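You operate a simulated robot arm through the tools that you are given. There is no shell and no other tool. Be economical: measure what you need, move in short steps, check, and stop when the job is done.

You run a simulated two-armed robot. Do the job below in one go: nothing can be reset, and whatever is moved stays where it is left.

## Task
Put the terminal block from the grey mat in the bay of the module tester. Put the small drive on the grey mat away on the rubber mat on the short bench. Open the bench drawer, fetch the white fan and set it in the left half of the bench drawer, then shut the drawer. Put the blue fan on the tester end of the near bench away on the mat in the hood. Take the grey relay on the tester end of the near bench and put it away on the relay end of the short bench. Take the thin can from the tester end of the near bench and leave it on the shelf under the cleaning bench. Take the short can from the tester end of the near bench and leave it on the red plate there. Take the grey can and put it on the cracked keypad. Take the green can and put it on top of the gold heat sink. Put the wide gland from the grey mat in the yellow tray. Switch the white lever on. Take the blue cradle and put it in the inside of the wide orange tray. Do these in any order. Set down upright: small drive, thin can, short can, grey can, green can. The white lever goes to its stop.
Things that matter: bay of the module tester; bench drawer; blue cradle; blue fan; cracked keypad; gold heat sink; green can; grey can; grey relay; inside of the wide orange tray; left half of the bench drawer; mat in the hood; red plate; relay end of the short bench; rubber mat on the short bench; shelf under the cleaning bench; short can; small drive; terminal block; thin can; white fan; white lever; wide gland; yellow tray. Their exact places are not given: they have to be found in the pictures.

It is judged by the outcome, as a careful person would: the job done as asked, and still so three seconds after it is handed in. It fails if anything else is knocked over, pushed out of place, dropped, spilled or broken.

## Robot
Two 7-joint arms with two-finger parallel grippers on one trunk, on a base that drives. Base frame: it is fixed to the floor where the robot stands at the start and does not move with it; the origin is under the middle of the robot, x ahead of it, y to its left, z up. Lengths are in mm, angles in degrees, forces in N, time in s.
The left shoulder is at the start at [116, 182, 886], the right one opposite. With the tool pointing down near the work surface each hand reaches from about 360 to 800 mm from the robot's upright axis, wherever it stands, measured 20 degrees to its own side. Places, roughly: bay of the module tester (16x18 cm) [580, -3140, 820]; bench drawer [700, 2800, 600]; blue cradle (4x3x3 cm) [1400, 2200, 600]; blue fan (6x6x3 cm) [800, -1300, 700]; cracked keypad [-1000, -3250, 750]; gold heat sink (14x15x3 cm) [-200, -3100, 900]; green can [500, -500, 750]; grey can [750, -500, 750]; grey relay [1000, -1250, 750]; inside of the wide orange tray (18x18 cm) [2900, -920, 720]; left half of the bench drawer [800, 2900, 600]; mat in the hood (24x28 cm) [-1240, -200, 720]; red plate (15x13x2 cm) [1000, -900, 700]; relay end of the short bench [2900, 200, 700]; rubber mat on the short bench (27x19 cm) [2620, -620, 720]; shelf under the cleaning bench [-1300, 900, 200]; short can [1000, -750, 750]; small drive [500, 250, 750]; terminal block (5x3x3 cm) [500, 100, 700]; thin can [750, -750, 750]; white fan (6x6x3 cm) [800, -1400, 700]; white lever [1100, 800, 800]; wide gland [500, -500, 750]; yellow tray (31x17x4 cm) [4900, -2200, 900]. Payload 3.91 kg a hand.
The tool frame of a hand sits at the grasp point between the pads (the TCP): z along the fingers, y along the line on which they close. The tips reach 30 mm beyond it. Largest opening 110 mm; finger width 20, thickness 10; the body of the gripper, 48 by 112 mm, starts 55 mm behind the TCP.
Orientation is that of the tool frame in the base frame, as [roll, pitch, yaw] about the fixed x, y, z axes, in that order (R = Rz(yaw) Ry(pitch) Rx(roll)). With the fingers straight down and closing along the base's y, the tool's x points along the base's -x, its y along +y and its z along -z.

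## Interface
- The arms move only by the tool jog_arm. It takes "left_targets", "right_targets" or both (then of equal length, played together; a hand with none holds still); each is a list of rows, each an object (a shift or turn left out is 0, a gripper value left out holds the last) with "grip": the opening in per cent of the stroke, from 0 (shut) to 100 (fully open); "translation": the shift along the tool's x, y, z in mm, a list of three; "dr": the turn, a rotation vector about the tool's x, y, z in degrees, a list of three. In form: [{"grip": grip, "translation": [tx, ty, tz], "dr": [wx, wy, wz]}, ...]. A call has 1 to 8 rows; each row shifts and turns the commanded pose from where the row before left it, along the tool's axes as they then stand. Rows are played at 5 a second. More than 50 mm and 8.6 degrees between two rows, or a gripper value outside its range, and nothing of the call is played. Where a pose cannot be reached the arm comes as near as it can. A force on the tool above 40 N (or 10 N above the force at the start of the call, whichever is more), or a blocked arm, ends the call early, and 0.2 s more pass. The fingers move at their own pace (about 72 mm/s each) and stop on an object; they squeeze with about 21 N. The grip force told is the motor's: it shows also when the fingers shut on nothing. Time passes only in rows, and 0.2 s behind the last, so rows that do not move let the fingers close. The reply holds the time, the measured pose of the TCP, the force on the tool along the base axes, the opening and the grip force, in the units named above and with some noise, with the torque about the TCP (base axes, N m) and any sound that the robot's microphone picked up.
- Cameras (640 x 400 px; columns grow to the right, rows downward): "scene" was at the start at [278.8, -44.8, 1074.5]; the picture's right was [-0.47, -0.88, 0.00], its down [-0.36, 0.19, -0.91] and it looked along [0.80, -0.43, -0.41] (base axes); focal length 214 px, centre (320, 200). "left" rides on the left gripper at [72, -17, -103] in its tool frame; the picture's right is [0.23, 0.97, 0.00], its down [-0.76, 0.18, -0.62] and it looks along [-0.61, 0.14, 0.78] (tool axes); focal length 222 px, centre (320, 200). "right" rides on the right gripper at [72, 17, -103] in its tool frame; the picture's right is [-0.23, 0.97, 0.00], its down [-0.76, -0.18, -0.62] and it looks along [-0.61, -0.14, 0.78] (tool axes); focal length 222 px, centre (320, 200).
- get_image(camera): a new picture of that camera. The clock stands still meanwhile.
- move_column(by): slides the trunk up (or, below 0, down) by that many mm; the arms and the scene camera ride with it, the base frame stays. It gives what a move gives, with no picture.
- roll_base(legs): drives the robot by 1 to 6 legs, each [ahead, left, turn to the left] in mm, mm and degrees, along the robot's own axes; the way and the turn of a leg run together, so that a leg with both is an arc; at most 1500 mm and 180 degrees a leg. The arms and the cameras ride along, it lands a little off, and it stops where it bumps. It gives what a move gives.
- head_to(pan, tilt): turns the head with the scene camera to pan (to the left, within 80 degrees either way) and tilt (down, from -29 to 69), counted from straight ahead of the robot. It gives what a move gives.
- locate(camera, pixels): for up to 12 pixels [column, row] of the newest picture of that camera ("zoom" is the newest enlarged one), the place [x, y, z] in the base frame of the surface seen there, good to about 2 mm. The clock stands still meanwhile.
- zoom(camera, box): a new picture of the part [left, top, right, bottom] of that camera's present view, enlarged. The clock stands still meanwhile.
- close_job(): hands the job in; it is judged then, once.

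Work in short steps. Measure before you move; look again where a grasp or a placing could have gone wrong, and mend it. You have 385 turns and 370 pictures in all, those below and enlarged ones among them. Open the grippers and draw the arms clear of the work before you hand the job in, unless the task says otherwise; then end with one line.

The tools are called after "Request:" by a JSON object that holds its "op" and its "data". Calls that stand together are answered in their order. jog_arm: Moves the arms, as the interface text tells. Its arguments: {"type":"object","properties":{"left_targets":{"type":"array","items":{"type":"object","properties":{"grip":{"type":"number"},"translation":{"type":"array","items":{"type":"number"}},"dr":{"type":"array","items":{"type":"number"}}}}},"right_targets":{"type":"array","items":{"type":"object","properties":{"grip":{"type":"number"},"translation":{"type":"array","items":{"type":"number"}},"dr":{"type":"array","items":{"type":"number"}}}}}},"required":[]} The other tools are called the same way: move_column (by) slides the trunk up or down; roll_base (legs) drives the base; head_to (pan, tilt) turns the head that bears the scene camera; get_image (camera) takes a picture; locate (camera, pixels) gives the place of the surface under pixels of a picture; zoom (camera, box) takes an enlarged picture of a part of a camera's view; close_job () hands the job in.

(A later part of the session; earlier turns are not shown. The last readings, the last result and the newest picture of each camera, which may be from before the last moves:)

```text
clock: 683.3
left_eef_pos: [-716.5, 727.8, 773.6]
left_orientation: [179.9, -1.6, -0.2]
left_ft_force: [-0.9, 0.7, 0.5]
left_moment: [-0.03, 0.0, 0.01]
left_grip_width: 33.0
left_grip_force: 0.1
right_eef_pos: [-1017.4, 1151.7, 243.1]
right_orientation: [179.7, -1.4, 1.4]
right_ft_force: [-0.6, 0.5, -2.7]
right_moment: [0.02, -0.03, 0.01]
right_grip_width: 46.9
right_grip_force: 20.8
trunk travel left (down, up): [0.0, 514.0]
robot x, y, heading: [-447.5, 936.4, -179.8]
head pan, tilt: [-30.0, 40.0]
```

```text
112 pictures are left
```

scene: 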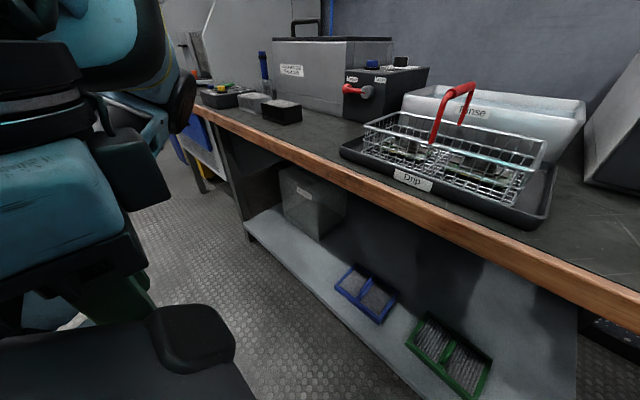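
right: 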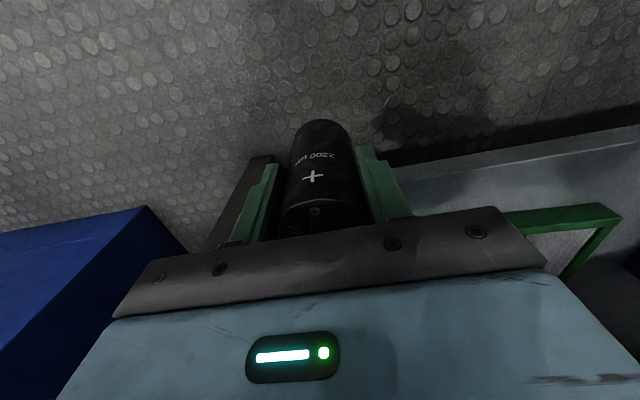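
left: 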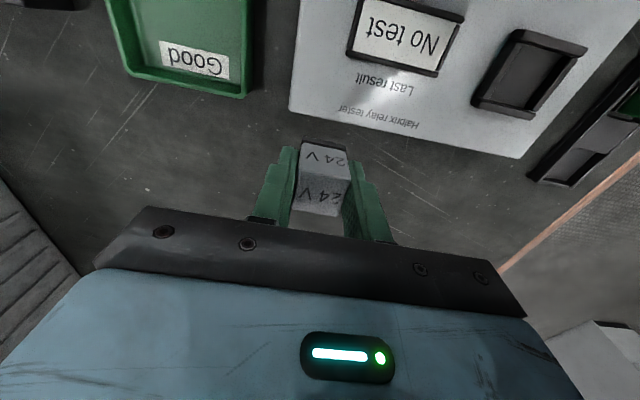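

Free the head by moving the left hand outward, then roll forward 55 mm so the can is fully over the shelf.

Request:
{"op": "jog_arm", "data": {"left_targets": [{"translation": [-30, 35, -10]}, {"translation": [-30, 35, -10]}, {"translation": [-30, 35, -10]}, {"translation": [-20, 30, -10]}, {}]}}

Request:
{"op": "roll_base", "data": {"legs": [[58, 0, 0]]}}

Request:
{"op": "head_to", "data": {"pan": -45, "tilt": 50}}

Request:
{"op": "get_image", "data": {"camera": "scene"}}

Request:
{"op": "get_image", "data": {"camera": "right"}}

```text
clock: 684.5
left_eef_pos: [-835.9, 618.3, 774.0]
left_orientation: [179.9, -1.4, -0.2]
left_ft_force: [0.6, 0.2, 0.2]
left_moment: [0.01, 0.0, -0.04]
left_grip_width: 32.9
left_grip_force: 0.2
left hand out of reach, approached as far as the arm can: row 3, 4
right_eef_pos: [-1017.7, 1150.7, 243.7]
right_orientation: [179.6, -1.4, 1.4]
right_ft_force: [-0.3, 0.2, -2.6]
right_moment: [-0.02, -0.02, -0.01]
right_grip_width: 47.0
right_grip_force: 20.4
trunk travel left (down, up): [0.0, 514.0]
robot x, y, heading: [-443.0, 933.7, -179.9]
head pan, tilt: [-30.0, 40.0]
```

```text
clock: 685.5
left_eef_pos: [-882.9, 619.1, 775.0]
left_orientation: [179.9, -1.2, -0.7]
left_ft_force: [0.5, -0.3, 0.1]
left_moment: [0.0, 0.02, 0.0]
left_grip_width: 32.9
left_grip_force: 0.0
right_eef_pos: [-1046.4, 1149.3, 240.3]
right_orientation: [179.4, -2.6, 2.5]
right_ft_force: [-0.3, -0.2, -1.9]
right_moment: [0.01, -0.02, 0.0]
right_grip_width: 47.1
right_grip_force: 20.8
trunk travel left (down, up): [0.0, 514.0]
robot x, y, heading: [-490.4, 933.6, 179.9]
head pan, tilt: [-30.0, 40.0]
stopped in leg 1: the robot was blocked; the commanded pose is now the measured one
```

```text
clock: 686.2
left_eef_pos: [-882.3, 617.6, 775.4]
left_orientation: [180.0, -1.2, -0.5]
left_ft_force: [-1.0, 0.4, 0.1]
left_moment: [0.0, 0.02, 0.04]
left_grip_width: 32.8
left_grip_force: 0.0
right_eef_pos: [-1046.8, 1148.8, 238.4]
right_orientation: [179.4, -2.7, 2.3]
right_ft_force: [0.2, -0.2, -2.4]
right_moment: [-0.01, -0.02, 0.0]
right_grip_width: 47.1
right_grip_force: 21.1
trunk travel left (down, up): [0.0, 514.0]
robot x, y, heading: [-492.3, 940.5, 179.9]
head pan, tilt: [-45.0, 50.0]
```

```text
111 pictures are left
```

scene: 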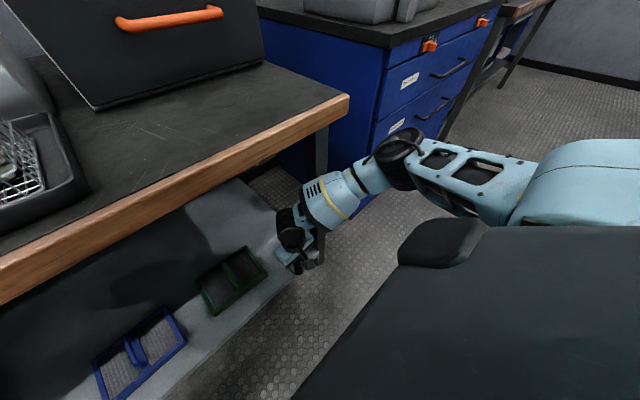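

```text
110 pictures are left
```

right: 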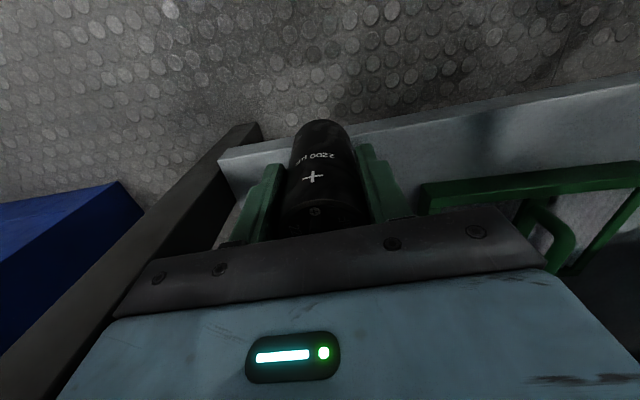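

The forearm is meeting the bench's corner leg. Shift south 75 mm and then forward again.

Request:
{"op": "roll_base", "data": {"legs": [[-40, 0, 0], [0, 80, 0], [75, 0, 0]]}}

Request:
{"op": "get_image", "data": {"camera": "scene"}}

Request:
{"op": "get_image", "data": {"camera": "right"}}

```text
clock: 688.7
left_eef_pos: [-922.3, 540.2, 773.6]
left_orientation: [179.9, -1.5, -0.6]
left_ft_force: [-0.3, 0.6, 0.3]
left_moment: [0.02, 0.01, 0.01]
left_grip_width: 33.1
left_grip_force: 0.1
right_eef_pos: [-1083.5, 1071.3, 237.2]
right_orientation: [179.4, -2.9, 2.0]
right_ft_force: [0.2, 0.4, -3.0]
right_moment: [0.01, -0.03, 0.0]
right_grip_width: 46.9
right_grip_force: 20.8
trunk travel left (down, up): [0.0, 514.0]
robot x, y, heading: [-523.3, 854.1, 179.7]
head pan, tilt: [-45.0, 50.0]
```

```text
109 pictures are left
```

scene: 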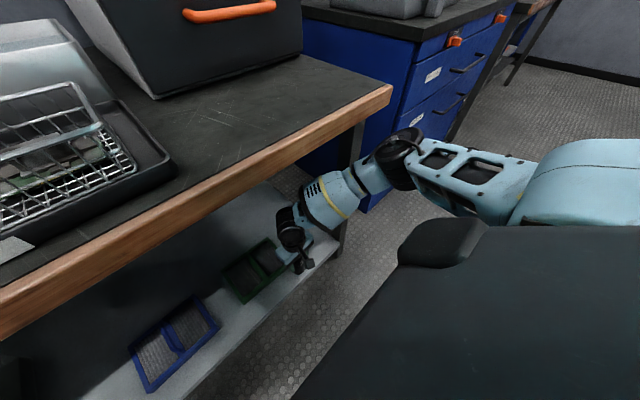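

```text
108 pictures are left
```

right: 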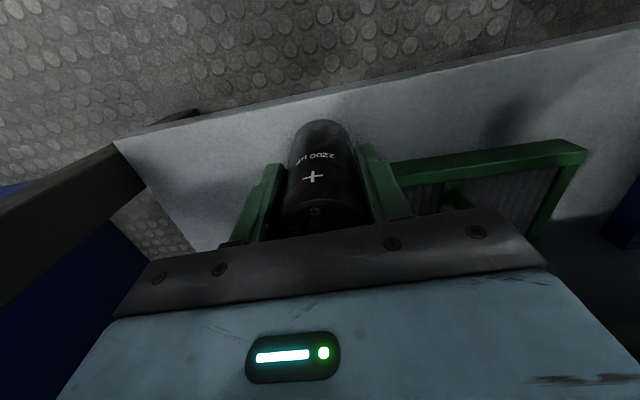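

Request:
{"op": "locate", "data": {"camera": "right", "pixels": [[400, 168], [580, 148], [395, 175], [350, 105], [300, 105], [240, 190], [480, 165]]}}

```text
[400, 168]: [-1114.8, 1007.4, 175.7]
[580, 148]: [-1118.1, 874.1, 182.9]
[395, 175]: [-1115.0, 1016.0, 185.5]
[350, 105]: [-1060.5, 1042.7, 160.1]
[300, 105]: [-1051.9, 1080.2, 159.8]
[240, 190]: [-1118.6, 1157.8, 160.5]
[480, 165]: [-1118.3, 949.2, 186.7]
```

Frame is clear. Level the tool and lower to contact.

Request:
{"op": "jog_arm", "data": {"right_targets": [{"dr": [0.6, -2.9, 0]}, {"translation": [0, 0, 3]}, {"translation": [0, 0, 2]}, {}]}}

```text
clock: 689.7
left_eef_pos: [-921.1, 539.8, 773.6]
left_orientation: [179.9, -1.5, -0.7]
left_ft_force: [0.2, -0.9, 0.1]
left_moment: [-0.01, -0.01, 0.0]
left_grip_width: 33.1
left_grip_force: 0.2
right_eef_pos: [-1084.0, 1071.1, 231.3]
right_orientation: [179.9, 0.0, 2.0]
right_ft_force: [-0.5, -0.3, -2.6]
right_moment: [0.01, -0.03, -0.01]
right_grip_width: 46.9
right_grip_force: 20.4
trunk travel left (down, up): [0.0, 514.0]
robot x, y, heading: [-526.9, 854.5, 179.8]
head pan, tilt: [-45.0, 50.0]
```

Request:
{"op": "jog_arm", "data": {"right_targets": [{"translation": [0, 0, 2]}, {"translation": [0, 0, 1.5]}, {}]}}

```text
clock: 690.5
left_eef_pos: [-920.8, 539.5, 774.5]
left_orientation: [179.9, -1.4, -0.7]
left_ft_force: [0.1, 0.3, 0.4]
left_moment: [-0.01, 0.0, -0.02]
left_grip_width: 32.9
left_grip_force: 0.0
right_eef_pos: [-1082.6, 1072.2, 230.4]
right_orientation: [179.8, 0.2, 2.0]
right_ft_force: [-3.8, 0.6, 7.0]
right_moment: [0.09, 0.07, 0.04]
right_grip_width: 47.1
right_grip_force: 20.4
trunk travel left (down, up): [0.0, 514.0]
robot x, y, heading: [-526.0, 857.9, 179.5]
head pan, tilt: [-45.0, 50.0]
```

Contact. Release and rise straight up enough to clear the can, then withdraw.

Request:
{"op": "jog_arm", "data": {"right_targets": [{"translation": [0, 0, -0.5]}, {"grip": 62}, {"grip": 62}, {"translation": [0, 0, -25]}, {"translation": [0, 0, -30]}, {}]}}

Request:
{"op": "get_image", "data": {"camera": "right"}}

```text
clock: 691.9
left_eef_pos: [-921.4, 541.8, 773.4]
left_orientation: [179.8, -1.5, -0.8]
left_ft_force: [-0.5, 0.3, 0.2]
left_moment: [0.0, -0.02, 0.03]
left_grip_width: 33.2
left_grip_force: 0.0
right_eef_pos: [-1070.8, 1066.9, 276.3]
right_orientation: [179.9, -1.3, 2.1]
right_ft_force: [-0.6, 0.2, 0.1]
right_moment: [0.02, -0.03, 0.02]
right_grip_width: 68.2
right_grip_force: 0.1
trunk travel left (down, up): [0.0, 514.0]
robot x, y, heading: [-526.0, 854.6, 179.8]
head pan, tilt: [-45.0, 50.0]
```

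```text
107 pictures are left
```

right: 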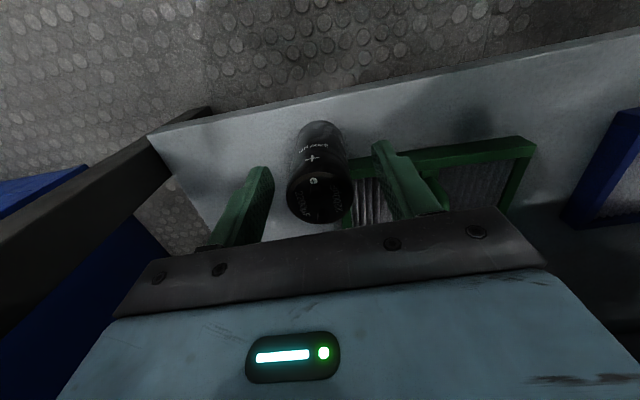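

Widen the fingers and back straight out with the base.

Request:
{"op": "jog_arm", "data": {"right_targets": [{"grip": 82}, {"grip": 82}, {}]}}

Request:
{"op": "roll_base", "data": {"legs": [[-250, 0, 0]]}}

Request:
{"op": "head_to", "data": {"pan": -20, "tilt": 45}}

Request:
{"op": "get_image", "data": {"camera": "scene"}}

```text
clock: 692.7
left_eef_pos: [-920.4, 540.7, 773.9]
left_orientation: [179.8, -1.3, -0.8]
left_ft_force: [-0.3, 0.6, 0.3]
left_moment: [0.04, -0.01, 0.01]
left_grip_width: 32.8
left_grip_force: 0.1
right_eef_pos: [-1070.9, 1068.1, 276.5]
right_orientation: [179.8, -1.3, 2.1]
right_ft_force: [-0.9, -0.1, -0.3]
right_moment: [-0.01, -0.01, -0.02]
right_grip_width: 90.3
right_grip_force: 0.0
trunk travel left (down, up): [0.0, 514.0]
robot x, y, heading: [-527.4, 850.7, 179.7]
head pan, tilt: [-45.0, 50.0]
```

```text
clock: 694.6
left_eef_pos: [-671.9, 539.7, 772.7]
left_orientation: [179.9, -1.4, -1.0]
left_ft_force: [1.1, -0.6, 0.4]
left_moment: [-0.01, -0.03, -0.01]
left_grip_width: 33.0
left_grip_force: 0.1
right_eef_pos: [-830.4, 1067.3, 286.5]
right_orientation: [180.0, 0.0, 1.9]
right_ft_force: [0.2, 0.0, -0.9]
right_moment: [-0.02, 0.02, -0.01]
right_grip_width: 90.1
right_grip_force: 0.0
trunk travel left (down, up): [0.0, 514.0]
robot x, y, heading: [-273.4, 855.5, 179.6]
head pan, tilt: [-45.0, 50.0]
```

```text
clock: 695.5
left_eef_pos: [-670.2, 539.6, 773.8]
left_orientation: [179.9, -1.5, -0.9]
left_ft_force: [-0.4, -0.5, -0.7]
left_moment: [-0.03, 0.04, 0.04]
left_grip_width: 33.0
left_grip_force: 0.1
right_eef_pos: [-830.3, 1067.8, 286.2]
right_orientation: [180.0, 0.0, 1.9]
right_ft_force: [0.3, 0.1, 0.2]
right_moment: [0.05, 0.0, 0.02]
right_grip_width: 90.3
right_grip_force: 0.1
trunk travel left (down, up): [0.0, 514.0]
robot x, y, heading: [-275.2, 852.1, 179.6]
head pan, tilt: [-20.0, 45.0]
```

```text
106 pictures are left
```

scene: 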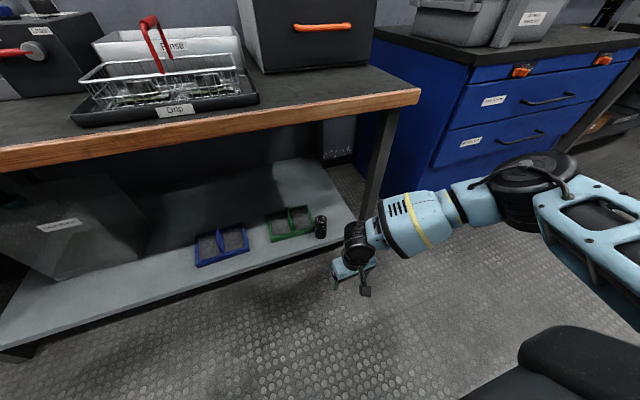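

Thin can stands on the shelf. Raise the right arm and trunk, then go back to the near bench for the drive and gland.

Request:
{"op": "jog_arm", "data": {"right_targets": [{"grip": 60, "translation": [0, 0, -48]}, {"translation": [0, 0, -48]}, {"translation": [0, 0, -48]}, {"translation": [0, 0, -48]}, {"translation": [0, 0, -48]}, {"translation": [0, 0, -48]}, {"translation": [0, 0, -48]}, {"translation": [0, 0, -48]}]}}

Request:
{"op": "move_column", "data": {"by": 270}}

Request:
{"op": "roll_base", "data": {"legs": [[-50, 0, 0], [0, 0, 90], [0, 0, 90]]}}

Request:
{"op": "roll_base", "data": {"legs": [[0, -850, 0], [150, 0, 0]]}}

Request:
{"op": "head_to", "data": {"pan": 0, "tilt": 45}}

Request:
{"op": "get_image", "data": {"camera": "scene"}}

```text
clock: 697.3
left_eef_pos: [-671.6, 540.0, 773.1]
left_orientation: [179.9, -1.5, -0.9]
left_ft_force: [1.0, 0.5, 0.0]
left_moment: [0.0, 0.04, 0.02]
left_grip_width: 32.9
left_grip_force: 0.0
right_eef_pos: [-829.1, 1069.8, 674.0]
right_orientation: [-179.9, 0.0, 1.9]
right_ft_force: [0.1, -0.4, 0.1]
right_moment: [-0.01, -0.03, -0.01]
right_grip_width: 66.0
right_grip_force: 0.1
trunk travel left (down, up): [0.0, 514.0]
robot x, y, heading: [-271.9, 847.9, 179.8]
head pan, tilt: [-20.0, 45.0]
```

```text
clock: 700.0
left_eef_pos: [-670.3, 538.9, 1043.4]
left_orientation: [179.9, -1.5, -0.9]
left_ft_force: [0.1, 0.5, 0.9]
left_moment: [0.03, 0.01, 0.01]
left_grip_width: 33.1
left_grip_force: 0.1
right_eef_pos: [-830.9, 1066.4, 939.1]
right_orientation: [180.0, 0.0, 1.9]
right_ft_force: [0.6, -0.7, 0.0]
right_moment: [-0.02, -0.02, -0.03]
right_grip_width: 66.1
right_grip_force: 0.0
trunk travel left (down, up): [-270.0, 244.0]
robot x, y, heading: [-274.3, 856.1, 179.4]
head pan, tilt: [-20.0, 45.0]
```

```text
clock: 708.6
left_eef_pos: [164.0, 1176.0, 1044.0]
left_orientation: [179.8, -1.6, -179.7]
left_ft_force: [-0.6, -0.4, -0.5]
left_moment: [-0.01, 0.01, 0.01]
left_grip_width: 32.9
left_grip_force: 0.0
right_eef_pos: [335.6, 651.6, 940.5]
right_orientation: [180.0, 0.0, -176.8]
right_ft_force: [1.0, -0.1, -0.2]
right_moment: [-0.03, 0.04, 0.0]
right_grip_width: 65.7
right_grip_force: 0.0
trunk travel left (down, up): [-270.0, 244.0]
robot x, y, heading: [-227.9, 854.2, 1.0]
head pan, tilt: [-20.0, 45.0]
```

```text
clock: 717.5
left_eef_pos: [323.2, 334.4, 1044.2]
left_orientation: [180.0, -1.5, -178.1]
left_ft_force: [0.0, -0.6, -0.7]
left_moment: [-0.01, 0.03, 0.0]
left_grip_width: 32.9
left_grip_force: 0.0
right_eef_pos: [509.4, -186.2, 939.9]
right_orientation: [-180.0, 0.0, -175.3]
right_ft_force: [-0.3, 0.0, -0.6]
right_moment: [0.0, 0.01, 0.0]
right_grip_width: 66.1
right_grip_force: 0.0
trunk travel left (down, up): [-270.0, 244.0]
robot x, y, heading: [-54.8, 3.8, 2.2]
head pan, tilt: [-20.0, 45.0]
```

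```text
clock: 718.3
left_eef_pos: [322.0, 333.1, 1043.6]
left_orientation: [179.9, -1.6, -178.2]
left_ft_force: [-0.1, 0.0, -0.2]
left_moment: [-0.01, 0.04, 0.0]
left_grip_width: 33.0
left_grip_force: 0.1
right_eef_pos: [508.4, -186.6, 940.1]
right_orientation: [-180.0, 0.0, -175.3]
right_ft_force: [-0.4, -0.3, 0.1]
right_moment: [-0.03, -0.02, -0.02]
right_grip_width: 65.9
right_grip_force: 0.2
trunk travel left (down, up): [-270.0, 244.0]
robot x, y, heading: [-58.4, -0.9, 2.4]
head pan, tilt: [0.0, 45.0]
```

```text
105 pictures are left
```

scene: 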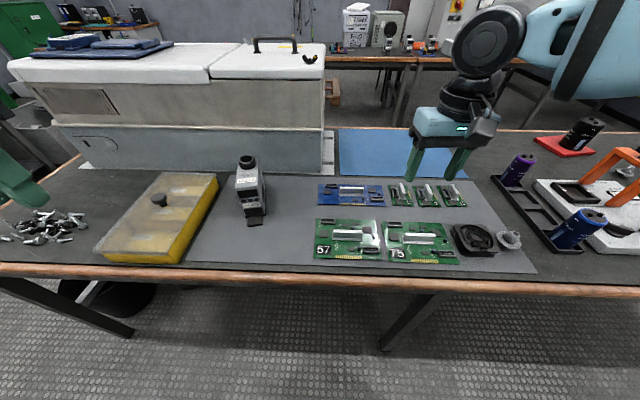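

Request:
{"op": "zoom", "data": {"camera": "scene", "box": [210, 140, 300, 240]}}

Request:
{"op": "locate", "data": {"camera": "scene", "pixels": [[247, 158], [240, 172], [260, 168], [238, 190], [262, 190], [255, 220], [509, 236], [509, 246], [266, 200], [245, 165]]}}

```text
4.00 times, centred on (255, 190) of scene
```

zoom: 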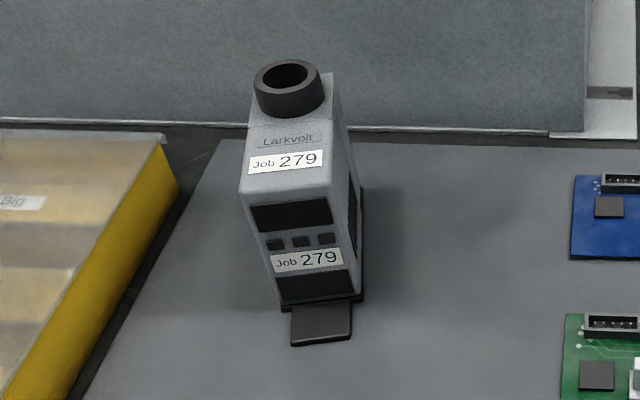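

```text
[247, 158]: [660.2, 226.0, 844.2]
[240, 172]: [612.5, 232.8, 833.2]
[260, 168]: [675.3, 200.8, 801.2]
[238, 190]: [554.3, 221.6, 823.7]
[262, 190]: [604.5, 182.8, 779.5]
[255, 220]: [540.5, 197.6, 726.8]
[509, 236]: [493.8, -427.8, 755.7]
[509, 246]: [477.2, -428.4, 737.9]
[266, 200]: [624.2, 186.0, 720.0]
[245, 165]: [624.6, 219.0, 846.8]
```

Drive measured (x 550–685, y 182–235). Move closer and bring the left hand over it.

Request:
{"op": "roll_base", "data": {"legs": [[90, 0, -2.3]]}}

Request:
{"op": "jog_arm", "data": {"left_targets": [{"grip": 80, "translation": [-35, -30, 0], "dr": [0, -1.5, 0]}, {"translation": [-35, -30, 10]}, {"translation": [-35, -30, 10]}, {"translation": [-35, -20, 20]}, {"translation": [-30, 0, 25]}, {}]}}

Request:
{"op": "get_image", "data": {"camera": "left"}}

```text
clock: 719.4
left_eef_pos: [428.1, 319.2, 1044.5]
left_orientation: [179.9, -1.5, 179.6]
left_ft_force: [-0.3, -0.3, 0.2]
left_moment: [0.03, 0.0, 0.01]
left_grip_width: 33.0
left_grip_force: 0.0
right_eef_pos: [591.6, -207.8, 939.5]
right_orientation: [-180.0, 0.0, -177.6]
right_ft_force: [0.5, -0.1, -0.7]
right_moment: [0.03, 0.04, 0.01]
right_grip_width: 66.0
right_grip_force: 0.1
trunk travel left (down, up): [-270.0, 244.0]
robot x, y, heading: [31.7, 0.9, 0.3]
head pan, tilt: [0.0, 45.0]
```

```text
clock: 720.8
left_eef_pos: [597.3, 207.2, 978.1]
left_orientation: [179.8, 0.0, 179.6]
left_ft_force: [0.4, -0.2, -0.7]
left_moment: [-0.01, 0.03, 0.01]
left_grip_width: 88.1
left_grip_force: 0.0
right_eef_pos: [591.1, -206.9, 940.1]
right_orientation: [-179.9, 0.0, -177.6]
right_ft_force: [0.3, 0.8, -0.4]
right_moment: [0.02, 0.03, 0.01]
right_grip_width: 66.1
right_grip_force: 0.0
trunk travel left (down, up): [-270.0, 244.0]
robot x, y, heading: [35.2, 3.2, -0.1]
head pan, tilt: [0.0, 45.0]
```

```text
103 pictures are left
```

left: 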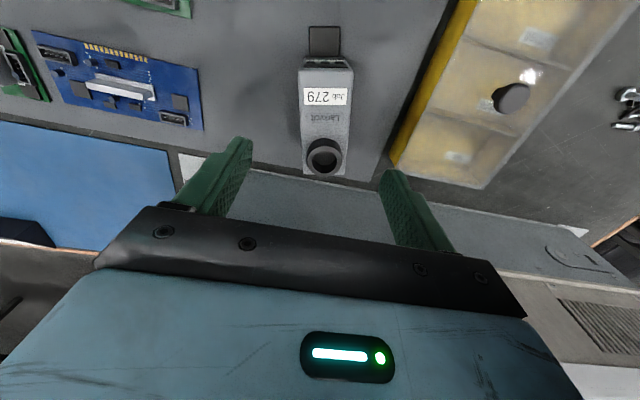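

Request:
{"op": "zoom", "data": {"camera": "left", "box": [280, 20, 380, 190]}}

Request:
{"op": "locate", "data": {"camera": "left", "pixels": [[302, 73], [349, 73], [303, 130], [350, 128], [325, 100], [325, 145], [325, 172], [310, 65], [306, 165], [345, 165]]}}

```text
2.35 times, centred on (330, 105) of left
```

zoom: 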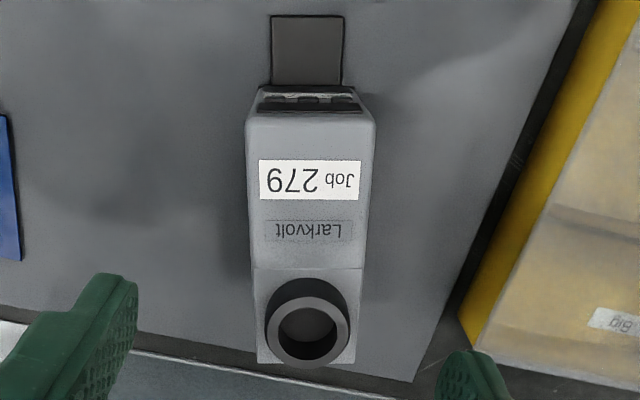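

```text
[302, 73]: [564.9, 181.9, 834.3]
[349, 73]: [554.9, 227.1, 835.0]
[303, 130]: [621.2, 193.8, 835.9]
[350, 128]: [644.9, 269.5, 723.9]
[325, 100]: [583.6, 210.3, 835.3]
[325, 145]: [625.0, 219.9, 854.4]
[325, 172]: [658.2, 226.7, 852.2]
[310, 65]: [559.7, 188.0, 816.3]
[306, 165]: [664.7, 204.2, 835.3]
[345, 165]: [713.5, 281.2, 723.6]
```

Drive is turned 12.5°. Align and lower to TCP z≈806.

Request:
{"op": "jog_arm", "data": {"left_targets": [{"grip": 68, "dr": [0, 0, -6.5]}, {"dr": [0, 0, -6.4]}, {"translation": [-8, 5, 30]}, {"translation": [0, 0, 45]}, {"translation": [0, 0, 45]}, {}]}}

Request:
{"op": "get_image", "data": {"camera": "left"}}

```text
clock: 722.2
left_eef_pos: [604.8, 211.6, 855.2]
left_orientation: [179.9, 0.2, -167.5]
left_ft_force: [0.5, 0.6, -0.6]
left_moment: [0.0, 0.01, 0.0]
left_grip_width: 75.0
left_grip_force: 0.1
right_eef_pos: [591.4, -205.8, 939.8]
right_orientation: [180.0, 0.0, -177.6]
right_ft_force: [-0.4, -0.1, 0.1]
right_moment: [0.02, -0.01, 0.0]
right_grip_width: 66.0
right_grip_force: 0.2
trunk travel left (down, up): [-270.0, 244.0]
robot x, y, heading: [32.9, 2.4, 0.2]
head pan, tilt: [0.0, 45.0]
```

```text
101 pictures are left
```

left: 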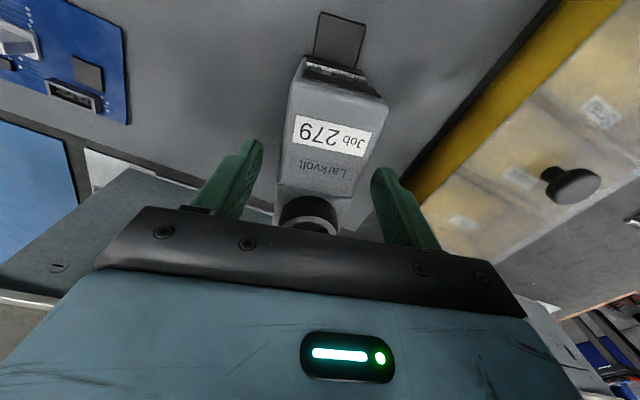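

Lower 47 mm and grip.

Request:
{"op": "jog_arm", "data": {"left_targets": [{"translation": [2, 0, 25]}, {"translation": [0, 0, 22]}, {}, {"grip": 5}, {"grip": 5}, {"grip": 5}, {}]}}

Request:
{"op": "jog_arm", "data": {"left_targets": [{"translation": [0, 0, -15]}, {"translation": [0, 0, -25]}, {}]}}

Request:
{"op": "get_image", "data": {"camera": "left"}}

Request:
{"op": "zoom", "data": {"camera": "scene", "box": [180, 100, 360, 260]}}

```text
clock: 723.8
left_eef_pos: [602.3, 214.6, 811.3]
left_orientation: [179.9, 0.1, -167.6]
left_ft_force: [1.7, -6.1, 1.6]
left_moment: [-0.71, -0.44, -0.33]
left_grip_width: 55.8
left_grip_force: 20.5
right_eef_pos: [591.7, -208.2, 939.1]
right_orientation: [-180.0, -0.1, -177.5]
right_ft_force: [0.3, -0.3, -0.2]
right_moment: [0.01, 0.0, -0.02]
right_grip_width: 65.9
right_grip_force: 0.0
trunk travel left (down, up): [-270.0, 244.0]
robot x, y, heading: [32.4, -0.0, 0.1]
head pan, tilt: [0.0, 45.0]
```

```text
clock: 724.6
left_eef_pos: [604.1, 218.0, 850.8]
left_orientation: [179.8, 0.0, -167.5]
left_ft_force: [0.3, -0.6, -6.2]
left_moment: [-0.04, 0.13, 0.02]
left_grip_width: 56.2
left_grip_force: 21.1
right_eef_pos: [591.5, -206.9, 939.0]
right_orientation: [180.0, 0.0, -177.6]
right_ft_force: [-1.5, 1.3, -0.1]
right_moment: [0.02, -0.02, 0.01]
right_grip_width: 66.2
right_grip_force: 0.0
trunk travel left (down, up): [-270.0, 244.0]
robot x, y, heading: [31.8, -0.2, 0.1]
head pan, tilt: [0.0, 45.0]
```

```text
100 pictures are left
```

left: 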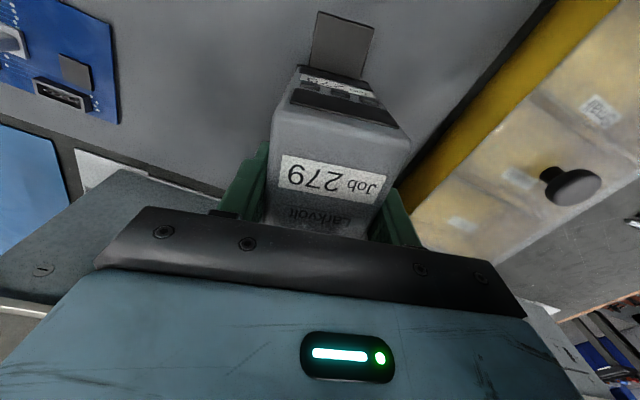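

```text
2.50 times, centred on (270, 180) of scene
```

zoom: 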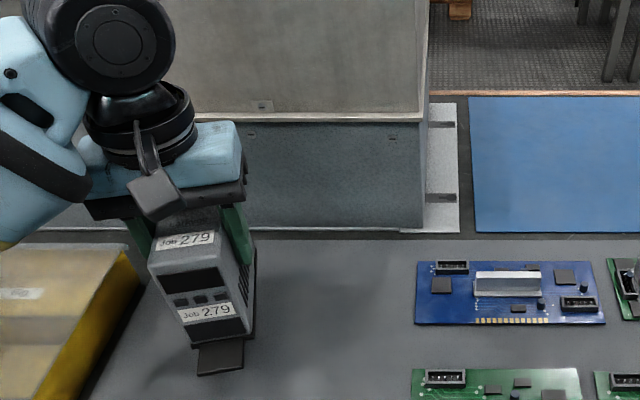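

Held upright. Lift higher and draw back.

Request:
{"op": "jog_arm", "data": {"left_targets": [{"translation": [0, 0, -45]}, {"translation": [10, 0, -40]}, {"translation": [30, 0, -30]}, {"translation": [40, 10, -20]}, {"translation": [40, 20, 0]}, {"translation": [30, 20, 0]}, {}]}}

Request:
{"op": "roll_base", "data": {"legs": [[0, -235, 0]]}}

Request:
{"op": "get_image", "data": {"camera": "right"}}

Request:
{"op": "get_image", "data": {"camera": "left"}}

```text
clock: 726.2
left_eef_pos: [442.5, 233.6, 986.2]
left_orientation: [179.9, 0.1, -167.5]
left_ft_force: [0.6, 0.2, -5.5]
left_moment: [-0.03, 0.09, 0.03]
left_grip_width: 55.8
left_grip_force: 21.1
right_eef_pos: [592.2, -207.7, 940.5]
right_orientation: [180.0, -0.1, -177.5]
right_ft_force: [-0.1, -0.2, -0.1]
right_moment: [0.0, 0.02, -0.01]
right_grip_width: 66.1
right_grip_force: 0.1
trunk travel left (down, up): [-270.0, 244.0]
robot x, y, heading: [34.2, 1.7, -0.2]
head pan, tilt: [0.0, 45.0]
```

```text
clock: 729.0
left_eef_pos: [443.2, -4.7, 986.2]
left_orientation: [180.0, 0.2, -167.4]
left_ft_force: [-0.4, -0.4, -5.5]
left_moment: [0.0, 0.12, 0.02]
left_grip_width: 56.0
left_grip_force: 20.8
right_eef_pos: [592.8, -445.7, 940.6]
right_orientation: [-179.9, 0.0, -177.5]
right_ft_force: [0.0, -0.3, 0.0]
right_moment: [-0.01, 0.0, 0.01]
right_grip_width: 66.0
right_grip_force: 0.1
trunk travel left (down, up): [-270.0, 244.0]
robot x, y, heading: [36.0, -235.4, 0.1]
head pan, tilt: [0.0, 45.0]
```

```text
98 pictures are left
```

right: 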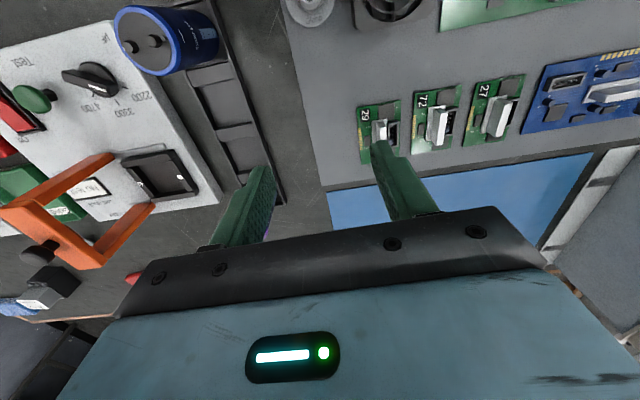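

```text
97 pictures are left
```

left: 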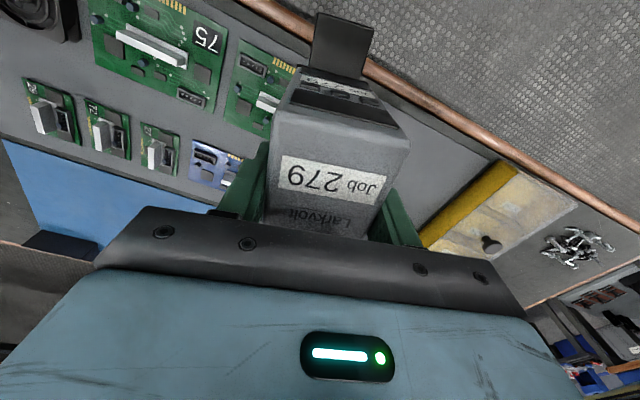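

Gland is just in front. Move the right hand back 85 mm and lower to look.

Request:
{"op": "jog_arm", "data": {"right_targets": [{"translation": [35, 10, 30]}, {"translation": [35, 5, 30]}, {"translation": [10, 0, 20]}, {}]}}

Request:
{"op": "get_image", "data": {"camera": "right"}}

```text
clock: 730.0
left_eef_pos: [441.9, -5.2, 986.3]
left_orientation: [179.9, 0.1, -167.4]
left_ft_force: [0.1, 0.0, -6.0]
left_moment: [-0.01, 0.09, 0.02]
left_grip_width: 55.7
left_grip_force: 21.3
right_eef_pos: [512.2, -433.0, 858.9]
right_orientation: [180.0, 0.0, -177.5]
right_ft_force: [0.4, 0.7, -0.2]
right_moment: [-0.02, 0.04, -0.01]
right_grip_width: 66.1
right_grip_force: 0.0
trunk travel left (down, up): [-270.0, 244.0]
robot x, y, heading: [34.6, -236.7, -0.1]
head pan, tilt: [0.0, 45.0]
```

```text
96 pictures are left
```

right: 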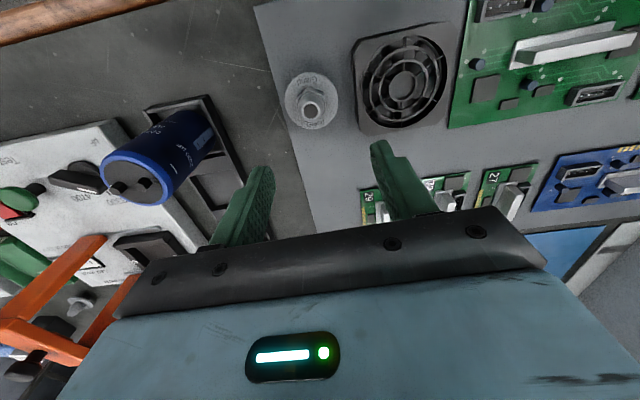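

Request:
{"op": "zoom", "data": {"camera": "right", "box": [270, 60, 370, 140]}}

Request:
{"op": "locate", "data": {"camera": "zoom", "pixels": [[262, 275], [262, 245], [300, 275], [225, 275], [262, 310], [262, 200], [140, 230], [400, 250], [560, 300]]}}

```text
5.00 times, centred on (320, 100) of right
```

zoom: 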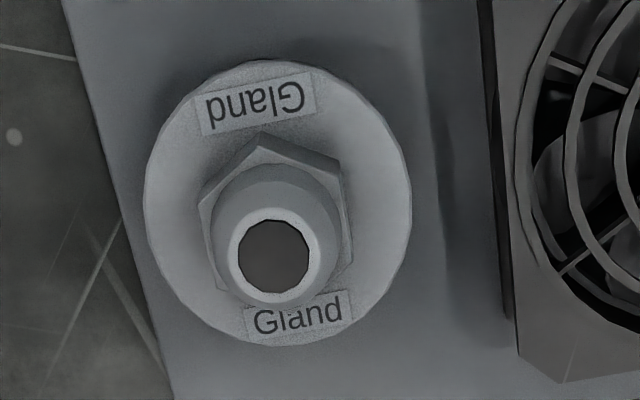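

```text
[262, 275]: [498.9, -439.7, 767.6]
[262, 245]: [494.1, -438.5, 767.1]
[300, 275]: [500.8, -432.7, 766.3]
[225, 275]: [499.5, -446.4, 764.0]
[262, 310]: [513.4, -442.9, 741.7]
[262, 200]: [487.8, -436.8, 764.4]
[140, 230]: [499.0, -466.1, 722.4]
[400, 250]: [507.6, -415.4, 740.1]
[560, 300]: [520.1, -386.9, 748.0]
```

Grip the hex top (centre (497,-438), z 742–767).

Request:
{"op": "jog_arm", "data": {"right_targets": [{"grip": 50, "translation": [15, -5, 20]}, {"translation": [0, 0, 40]}, {"translation": [0, 0, 25]}, {}, {"grip": 0}, {"grip": 0}, {"grip": 0}]}}

Request:
{"op": "get_image", "data": {"camera": "right"}}

```text
clock: 731.5
left_eef_pos: [442.9, -5.0, 987.0]
left_orientation: [179.8, 0.0, -167.4]
left_ft_force: [-0.1, -0.2, -5.9]
left_moment: [-0.04, 0.11, 0.04]
left_grip_width: 55.7
left_grip_force: 21.1
right_eef_pos: [496.3, -438.5, 775.9]
right_orientation: [-180.0, 0.0, -177.5]
right_ft_force: [-0.3, 0.4, -0.4]
right_moment: [-0.01, -0.02, -0.02]
right_grip_width: 25.0
right_grip_force: 21.0
trunk travel left (down, up): [-270.0, 244.0]
robot x, y, heading: [39.3, -234.2, -0.1]
head pan, tilt: [0.0, 45.0]
```

```text
94 pictures are left
```

right: 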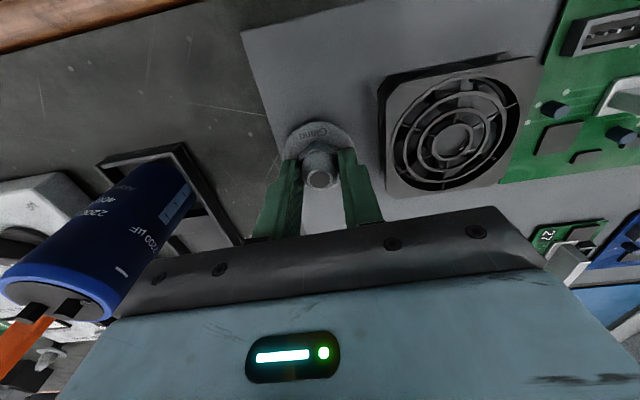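

Gripped. Lift, then drive around by the south to the short bench (pure translations).

Request:
{"op": "jog_arm", "data": {"right_targets": [{"translation": [0, 0, -20]}, {"translation": [0, 0, -45]}, {"translation": [0, 0, -45]}, {"translation": [0, 0, -45]}, {"translation": [0, 0, -35]}, {}]}}

Request:
{"op": "roll_base", "data": {"legs": [[-350, 0, 0], [0, -1400, 0], [0, -380, 0], [1400, 0, 0], [750, 0, 0], [0, 1280, 0]]}}

Request:
{"op": "head_to", "data": {"pan": 15, "tilt": 35}}

Request:
{"op": "get_image", "data": {"camera": "scene"}}

```text
clock: 733.0
left_eef_pos: [443.2, -4.4, 986.9]
left_orientation: [179.9, 0.1, -167.4]
left_ft_force: [-0.7, -0.5, -5.9]
left_moment: [0.0, 0.11, 0.02]
left_grip_width: 55.9
left_grip_force: 21.2
right_eef_pos: [498.7, -438.1, 965.3]
right_orientation: [179.9, 0.0, -177.4]
right_ft_force: [0.4, 1.0, 0.1]
right_moment: [-0.02, -0.01, 0.02]
right_grip_width: 24.9
right_grip_force: 20.9
trunk travel left (down, up): [-270.0, 244.0]
robot x, y, heading: [35.9, -241.6, 0.1]
head pan, tilt: [0.0, 45.0]
```

```text
clock: 771.8
left_eef_pos: [2221.0, -333.7, 986.7]
left_orientation: [179.8, 0.1, -164.2]
left_ft_force: [-0.7, -0.8, -5.5]
left_moment: [0.01, 0.1, -0.01]
left_grip_width: 55.7
left_grip_force: 20.6
right_eef_pos: [2301.4, -762.1, 965.5]
right_orientation: [-180.0, 0.0, -174.3]
right_ft_force: [-0.3, 0.9, -0.8]
right_moment: [0.0, -0.03, 0.02]
right_grip_width: 25.1
right_grip_force: 20.9
trunk travel left (down, up): [-270.0, 244.0]
robot x, y, heading: [1829.3, -588.4, 3.6]
head pan, tilt: [0.0, 45.0]
```

```text
clock: 772.6
left_eef_pos: [2221.2, -333.0, 987.5]
left_orientation: [179.9, 0.0, -164.2]
left_ft_force: [-0.4, 1.1, -6.1]
left_moment: [-0.03, 0.1, 0.01]
left_grip_width: 55.8
left_grip_force: 20.6
right_eef_pos: [2300.5, -762.0, 965.1]
right_orientation: [180.0, 0.0, -174.4]
right_ft_force: [0.0, 0.1, -0.3]
right_moment: [0.0, -0.01, 0.02]
right_grip_width: 25.0
right_grip_force: 21.0
trunk travel left (down, up): [-270.0, 244.0]
robot x, y, heading: [1828.3, -590.6, 2.9]
head pan, tilt: [15.0, 35.0]
```

```text
93 pictures are left
```

scene: 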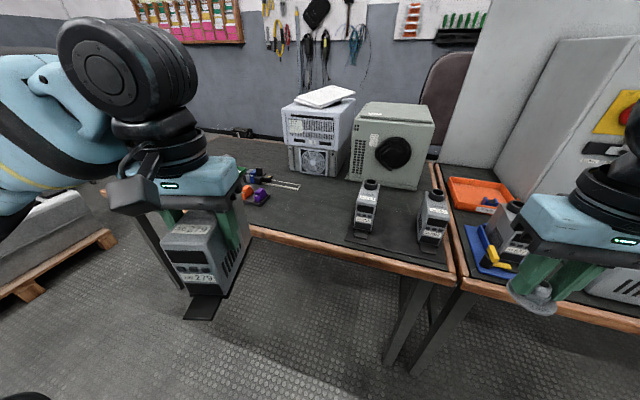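

Request:
{"op": "zoom", "data": {"camera": "scene", "box": [300, 160, 470, 290]}}

Request:
{"op": "locate", "data": {"camera": "zoom", "pixels": [[200, 290], [310, 290], [490, 310], [560, 250], [400, 200], [180, 210], [240, 80], [500, 110], [330, 230], [420, 240], [140, 270], [560, 360]]}}

```text
3.08 times, centred on (385, 225) of scene
```

zoom: 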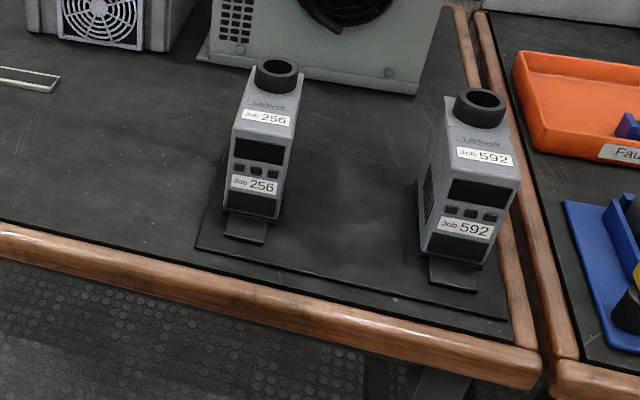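

```text
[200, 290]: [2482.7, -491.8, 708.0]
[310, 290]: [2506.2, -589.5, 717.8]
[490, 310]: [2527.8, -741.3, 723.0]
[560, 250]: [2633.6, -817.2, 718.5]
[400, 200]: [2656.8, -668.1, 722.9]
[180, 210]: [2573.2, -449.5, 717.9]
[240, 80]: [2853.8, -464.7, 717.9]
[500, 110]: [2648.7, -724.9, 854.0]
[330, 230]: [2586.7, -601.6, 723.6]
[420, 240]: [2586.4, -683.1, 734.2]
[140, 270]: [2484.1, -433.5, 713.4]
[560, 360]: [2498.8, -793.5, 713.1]
```

Request:
{"op": "locate", "data": {"camera": "zoom", "pixels": [[284, 213], [298, 110], [415, 240], [440, 120], [420, 190], [350, 170], [380, 150], [205, 240], [505, 315], [290, 160], [425, 165]]}}

```text
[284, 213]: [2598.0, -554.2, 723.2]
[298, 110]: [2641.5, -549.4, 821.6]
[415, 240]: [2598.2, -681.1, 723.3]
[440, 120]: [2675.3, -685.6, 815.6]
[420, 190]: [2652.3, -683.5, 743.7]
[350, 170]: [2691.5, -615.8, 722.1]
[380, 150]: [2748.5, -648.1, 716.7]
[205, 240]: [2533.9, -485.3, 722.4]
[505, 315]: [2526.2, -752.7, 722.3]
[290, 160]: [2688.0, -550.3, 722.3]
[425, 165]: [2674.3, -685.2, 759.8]
```

Gap between the two drives is 127 mm wide centred at y=-617. Drive up and align the drive with the bench.

Request:
{"op": "roll_base", "data": {"legs": [[235, -215, 0]]}}

Request:
{"op": "jog_arm", "data": {"left_targets": [{"dr": [0, 0, 6.4]}, {"dr": [0, 0, 6.4]}, {}]}}

Request:
{"op": "head_to", "data": {"pan": 5, "tilt": 45}}

Request:
{"op": "get_image", "data": {"camera": "scene"}}

Request:
{"op": "get_image", "data": {"camera": "left"}}

```text
clock: 775.1
left_eef_pos: [2476.3, -539.0, 985.9]
left_orientation: [179.7, 0.0, -164.7]
left_ft_force: [-0.1, -0.8, -5.6]
left_moment: [-0.03, 0.1, 0.02]
left_grip_width: 55.6
left_grip_force: 21.2
right_eef_pos: [2552.6, -968.5, 964.8]
right_orientation: [-180.0, 0.0, -174.7]
right_ft_force: [0.3, -0.1, 0.2]
right_moment: [0.04, -0.01, 0.0]
right_grip_width: 25.1
right_grip_force: 21.0
trunk travel left (down, up): [-270.0, 244.0]
robot x, y, heading: [2080.7, -788.9, 2.9]
head pan, tilt: [15.0, 35.0]
```

```text
clock: 775.9
left_eef_pos: [2476.4, -538.1, 986.2]
left_orientation: [179.8, 0.0, -177.5]
left_ft_force: [-0.7, -0.4, -5.5]
left_moment: [-0.07, 0.14, -0.01]
left_grip_width: 56.1
left_grip_force: 20.5
right_eef_pos: [2552.8, -968.7, 965.7]
right_orientation: [180.0, 0.1, -174.7]
right_ft_force: [-0.5, 0.0, 0.1]
right_moment: [-0.05, 0.07, 0.02]
right_grip_width: 24.8
right_grip_force: 21.1
trunk travel left (down, up): [-270.0, 244.0]
robot x, y, heading: [2079.5, -787.7, 3.1]
head pan, tilt: [15.0, 35.0]
```

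```text
clock: 776.6
left_eef_pos: [2476.3, -539.0, 987.1]
left_orientation: [179.8, 0.1, -177.5]
left_ft_force: [-0.6, -0.3, -5.9]
left_moment: [-0.05, 0.08, 0.01]
left_grip_width: 55.9
left_grip_force: 21.2
right_eef_pos: [2553.1, -967.9, 965.2]
right_orientation: [180.0, -0.1, -174.7]
right_ft_force: [-0.1, 0.2, -0.8]
right_moment: [-0.02, -0.03, 0.06]
right_grip_width: 24.9
right_grip_force: 21.5
trunk travel left (down, up): [-270.0, 244.0]
robot x, y, heading: [2081.8, -788.9, 2.8]
head pan, tilt: [5.0, 45.0]
```

```text
91 pictures are left
```

scene: 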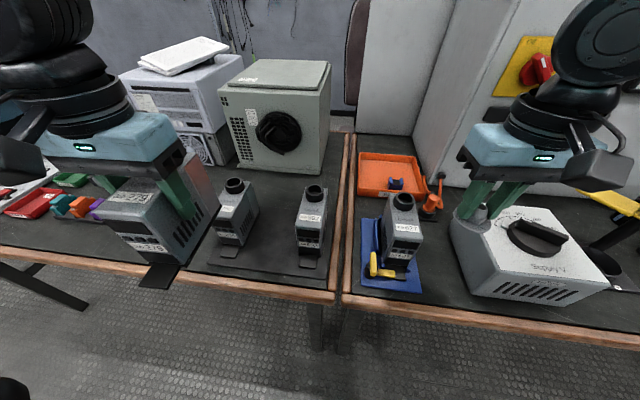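

```text
90 pictures are left
```

left: 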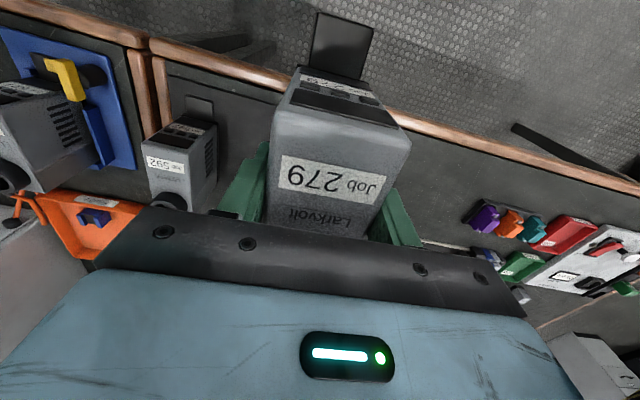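

Request:
{"op": "zoom", "data": {"camera": "scene", "box": [180, 160, 360, 300]}}

Request:
{"op": "locate", "data": {"camera": "zoom", "pixels": [[270, 250], [265, 180], [405, 265], [405, 210], [340, 240], [330, 200], [240, 300], [430, 330], [550, 340], [150, 260], [340, 330]]}}

```text
2.86 times, centred on (270, 230) of scene
```

zoom: 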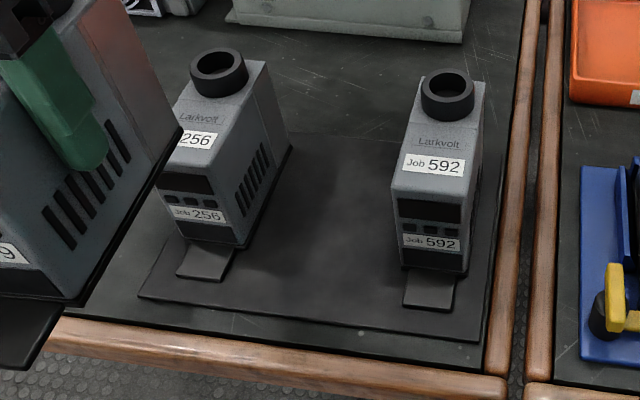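

```text
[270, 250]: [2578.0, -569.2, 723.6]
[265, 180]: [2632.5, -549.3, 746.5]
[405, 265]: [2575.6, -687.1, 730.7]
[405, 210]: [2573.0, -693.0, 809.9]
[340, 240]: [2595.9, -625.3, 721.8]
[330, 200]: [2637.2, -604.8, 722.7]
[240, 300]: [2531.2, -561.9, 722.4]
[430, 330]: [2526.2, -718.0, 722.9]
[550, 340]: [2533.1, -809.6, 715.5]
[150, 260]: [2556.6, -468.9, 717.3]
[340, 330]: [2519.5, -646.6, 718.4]
```

Position over the gap (TCP x 2617, y −617), then lower.

Request:
{"op": "jog_arm", "data": {"left_targets": [{"translation": [1, -39, 0]}, {"translation": [1, -39, 0]}, {"translation": [-45, -2, 0]}, {"translation": [-45, -2, 0]}, {"translation": [-45, -2, 0]}, {"translation": [-5, 0, 35]}, {"translation": [0, 0, 35]}, {}]}}

Request:
{"op": "get_image", "data": {"camera": "left"}}

Request:
{"op": "zoom", "data": {"camera": "scene", "box": [160, 80, 380, 300]}}

```text
clock: 778.4
left_eef_pos: [2619.0, -615.6, 915.3]
left_orientation: [179.9, 0.1, -177.3]
left_ft_force: [-1.1, 0.6, -6.3]
left_moment: [0.04, 0.11, -0.02]
left_grip_width: 55.9
left_grip_force: 20.6
right_eef_pos: [2551.8, -968.3, 965.8]
right_orientation: [180.0, -0.1, -174.7]
right_ft_force: [0.6, 0.1, -0.6]
right_moment: [-0.03, 0.01, 0.02]
right_grip_width: 24.9
right_grip_force: 20.8
trunk travel left (down, up): [-270.0, 244.0]
robot x, y, heading: [2081.3, -790.6, 2.8]
head pan, tilt: [5.0, 45.0]
```

```text
88 pictures are left
```

left: 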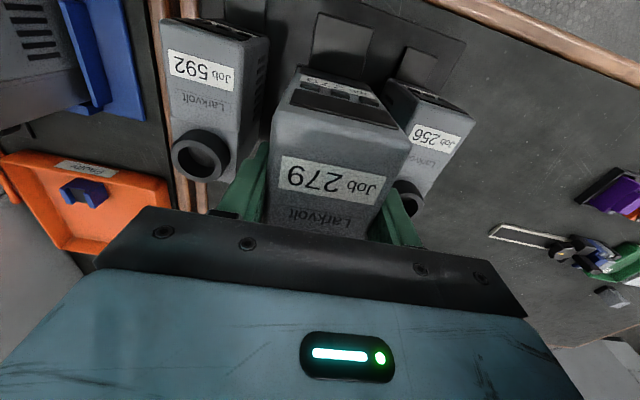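

```text
1.82 times, centred on (270, 190) of scene
```

zoom: 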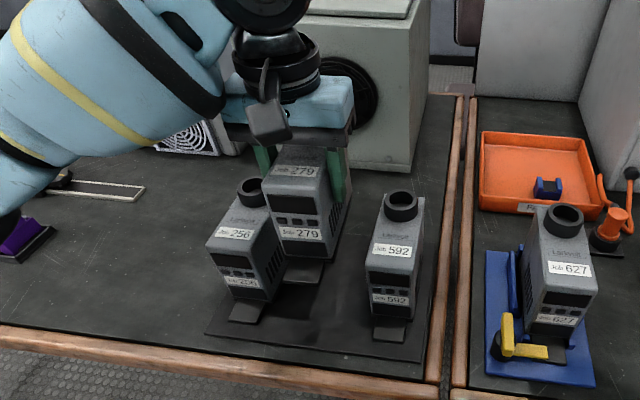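

Check lateral clearances to both neighbours in the gripper view.

Request:
{"op": "locate", "data": {"camera": "left", "pixels": [[232, 160], [262, 40], [240, 100], [398, 190], [385, 95], [420, 215], [400, 130], [395, 100]]}}

```text
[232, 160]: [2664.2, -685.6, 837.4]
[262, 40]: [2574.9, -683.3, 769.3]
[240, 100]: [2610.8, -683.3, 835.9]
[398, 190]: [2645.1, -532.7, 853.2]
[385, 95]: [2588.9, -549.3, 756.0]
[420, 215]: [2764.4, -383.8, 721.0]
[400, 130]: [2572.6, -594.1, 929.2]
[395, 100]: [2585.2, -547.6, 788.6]
```

Centred. Lower between them.

Request:
{"op": "jog_arm", "data": {"left_targets": [{"translation": [0, 0, 40]}, {"translation": [0, 0, 35]}, {"translation": [0, 0, 18]}, {}, {"translation": [0, 0, 3]}, {}]}}

Request:
{"op": "zoom", "data": {"camera": "scene", "box": [200, 140, 380, 280]}}

```text
clock: 779.8
left_eef_pos: [2619.5, -613.6, 819.5]
left_orientation: [179.7, 0.0, -177.3]
left_ft_force: [-0.6, -0.2, -6.5]
left_moment: [0.01, 0.08, 0.01]
left_grip_width: 55.8
left_grip_force: 21.3
right_eef_pos: [2552.4, -967.9, 965.2]
right_orientation: [-180.0, 0.1, -174.8]
right_ft_force: [-0.2, -0.1, -0.4]
right_moment: [0.0, -0.03, -0.03]
right_grip_width: 25.2
right_grip_force: 21.1
trunk travel left (down, up): [-270.0, 244.0]
robot x, y, heading: [2081.0, -790.9, 2.6]
head pan, tilt: [5.0, 45.0]
```

```text
2.86 times, centred on (290, 210) of scene
```

zoom: 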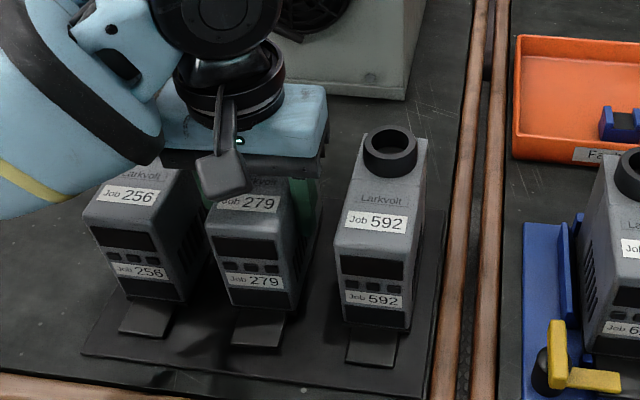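

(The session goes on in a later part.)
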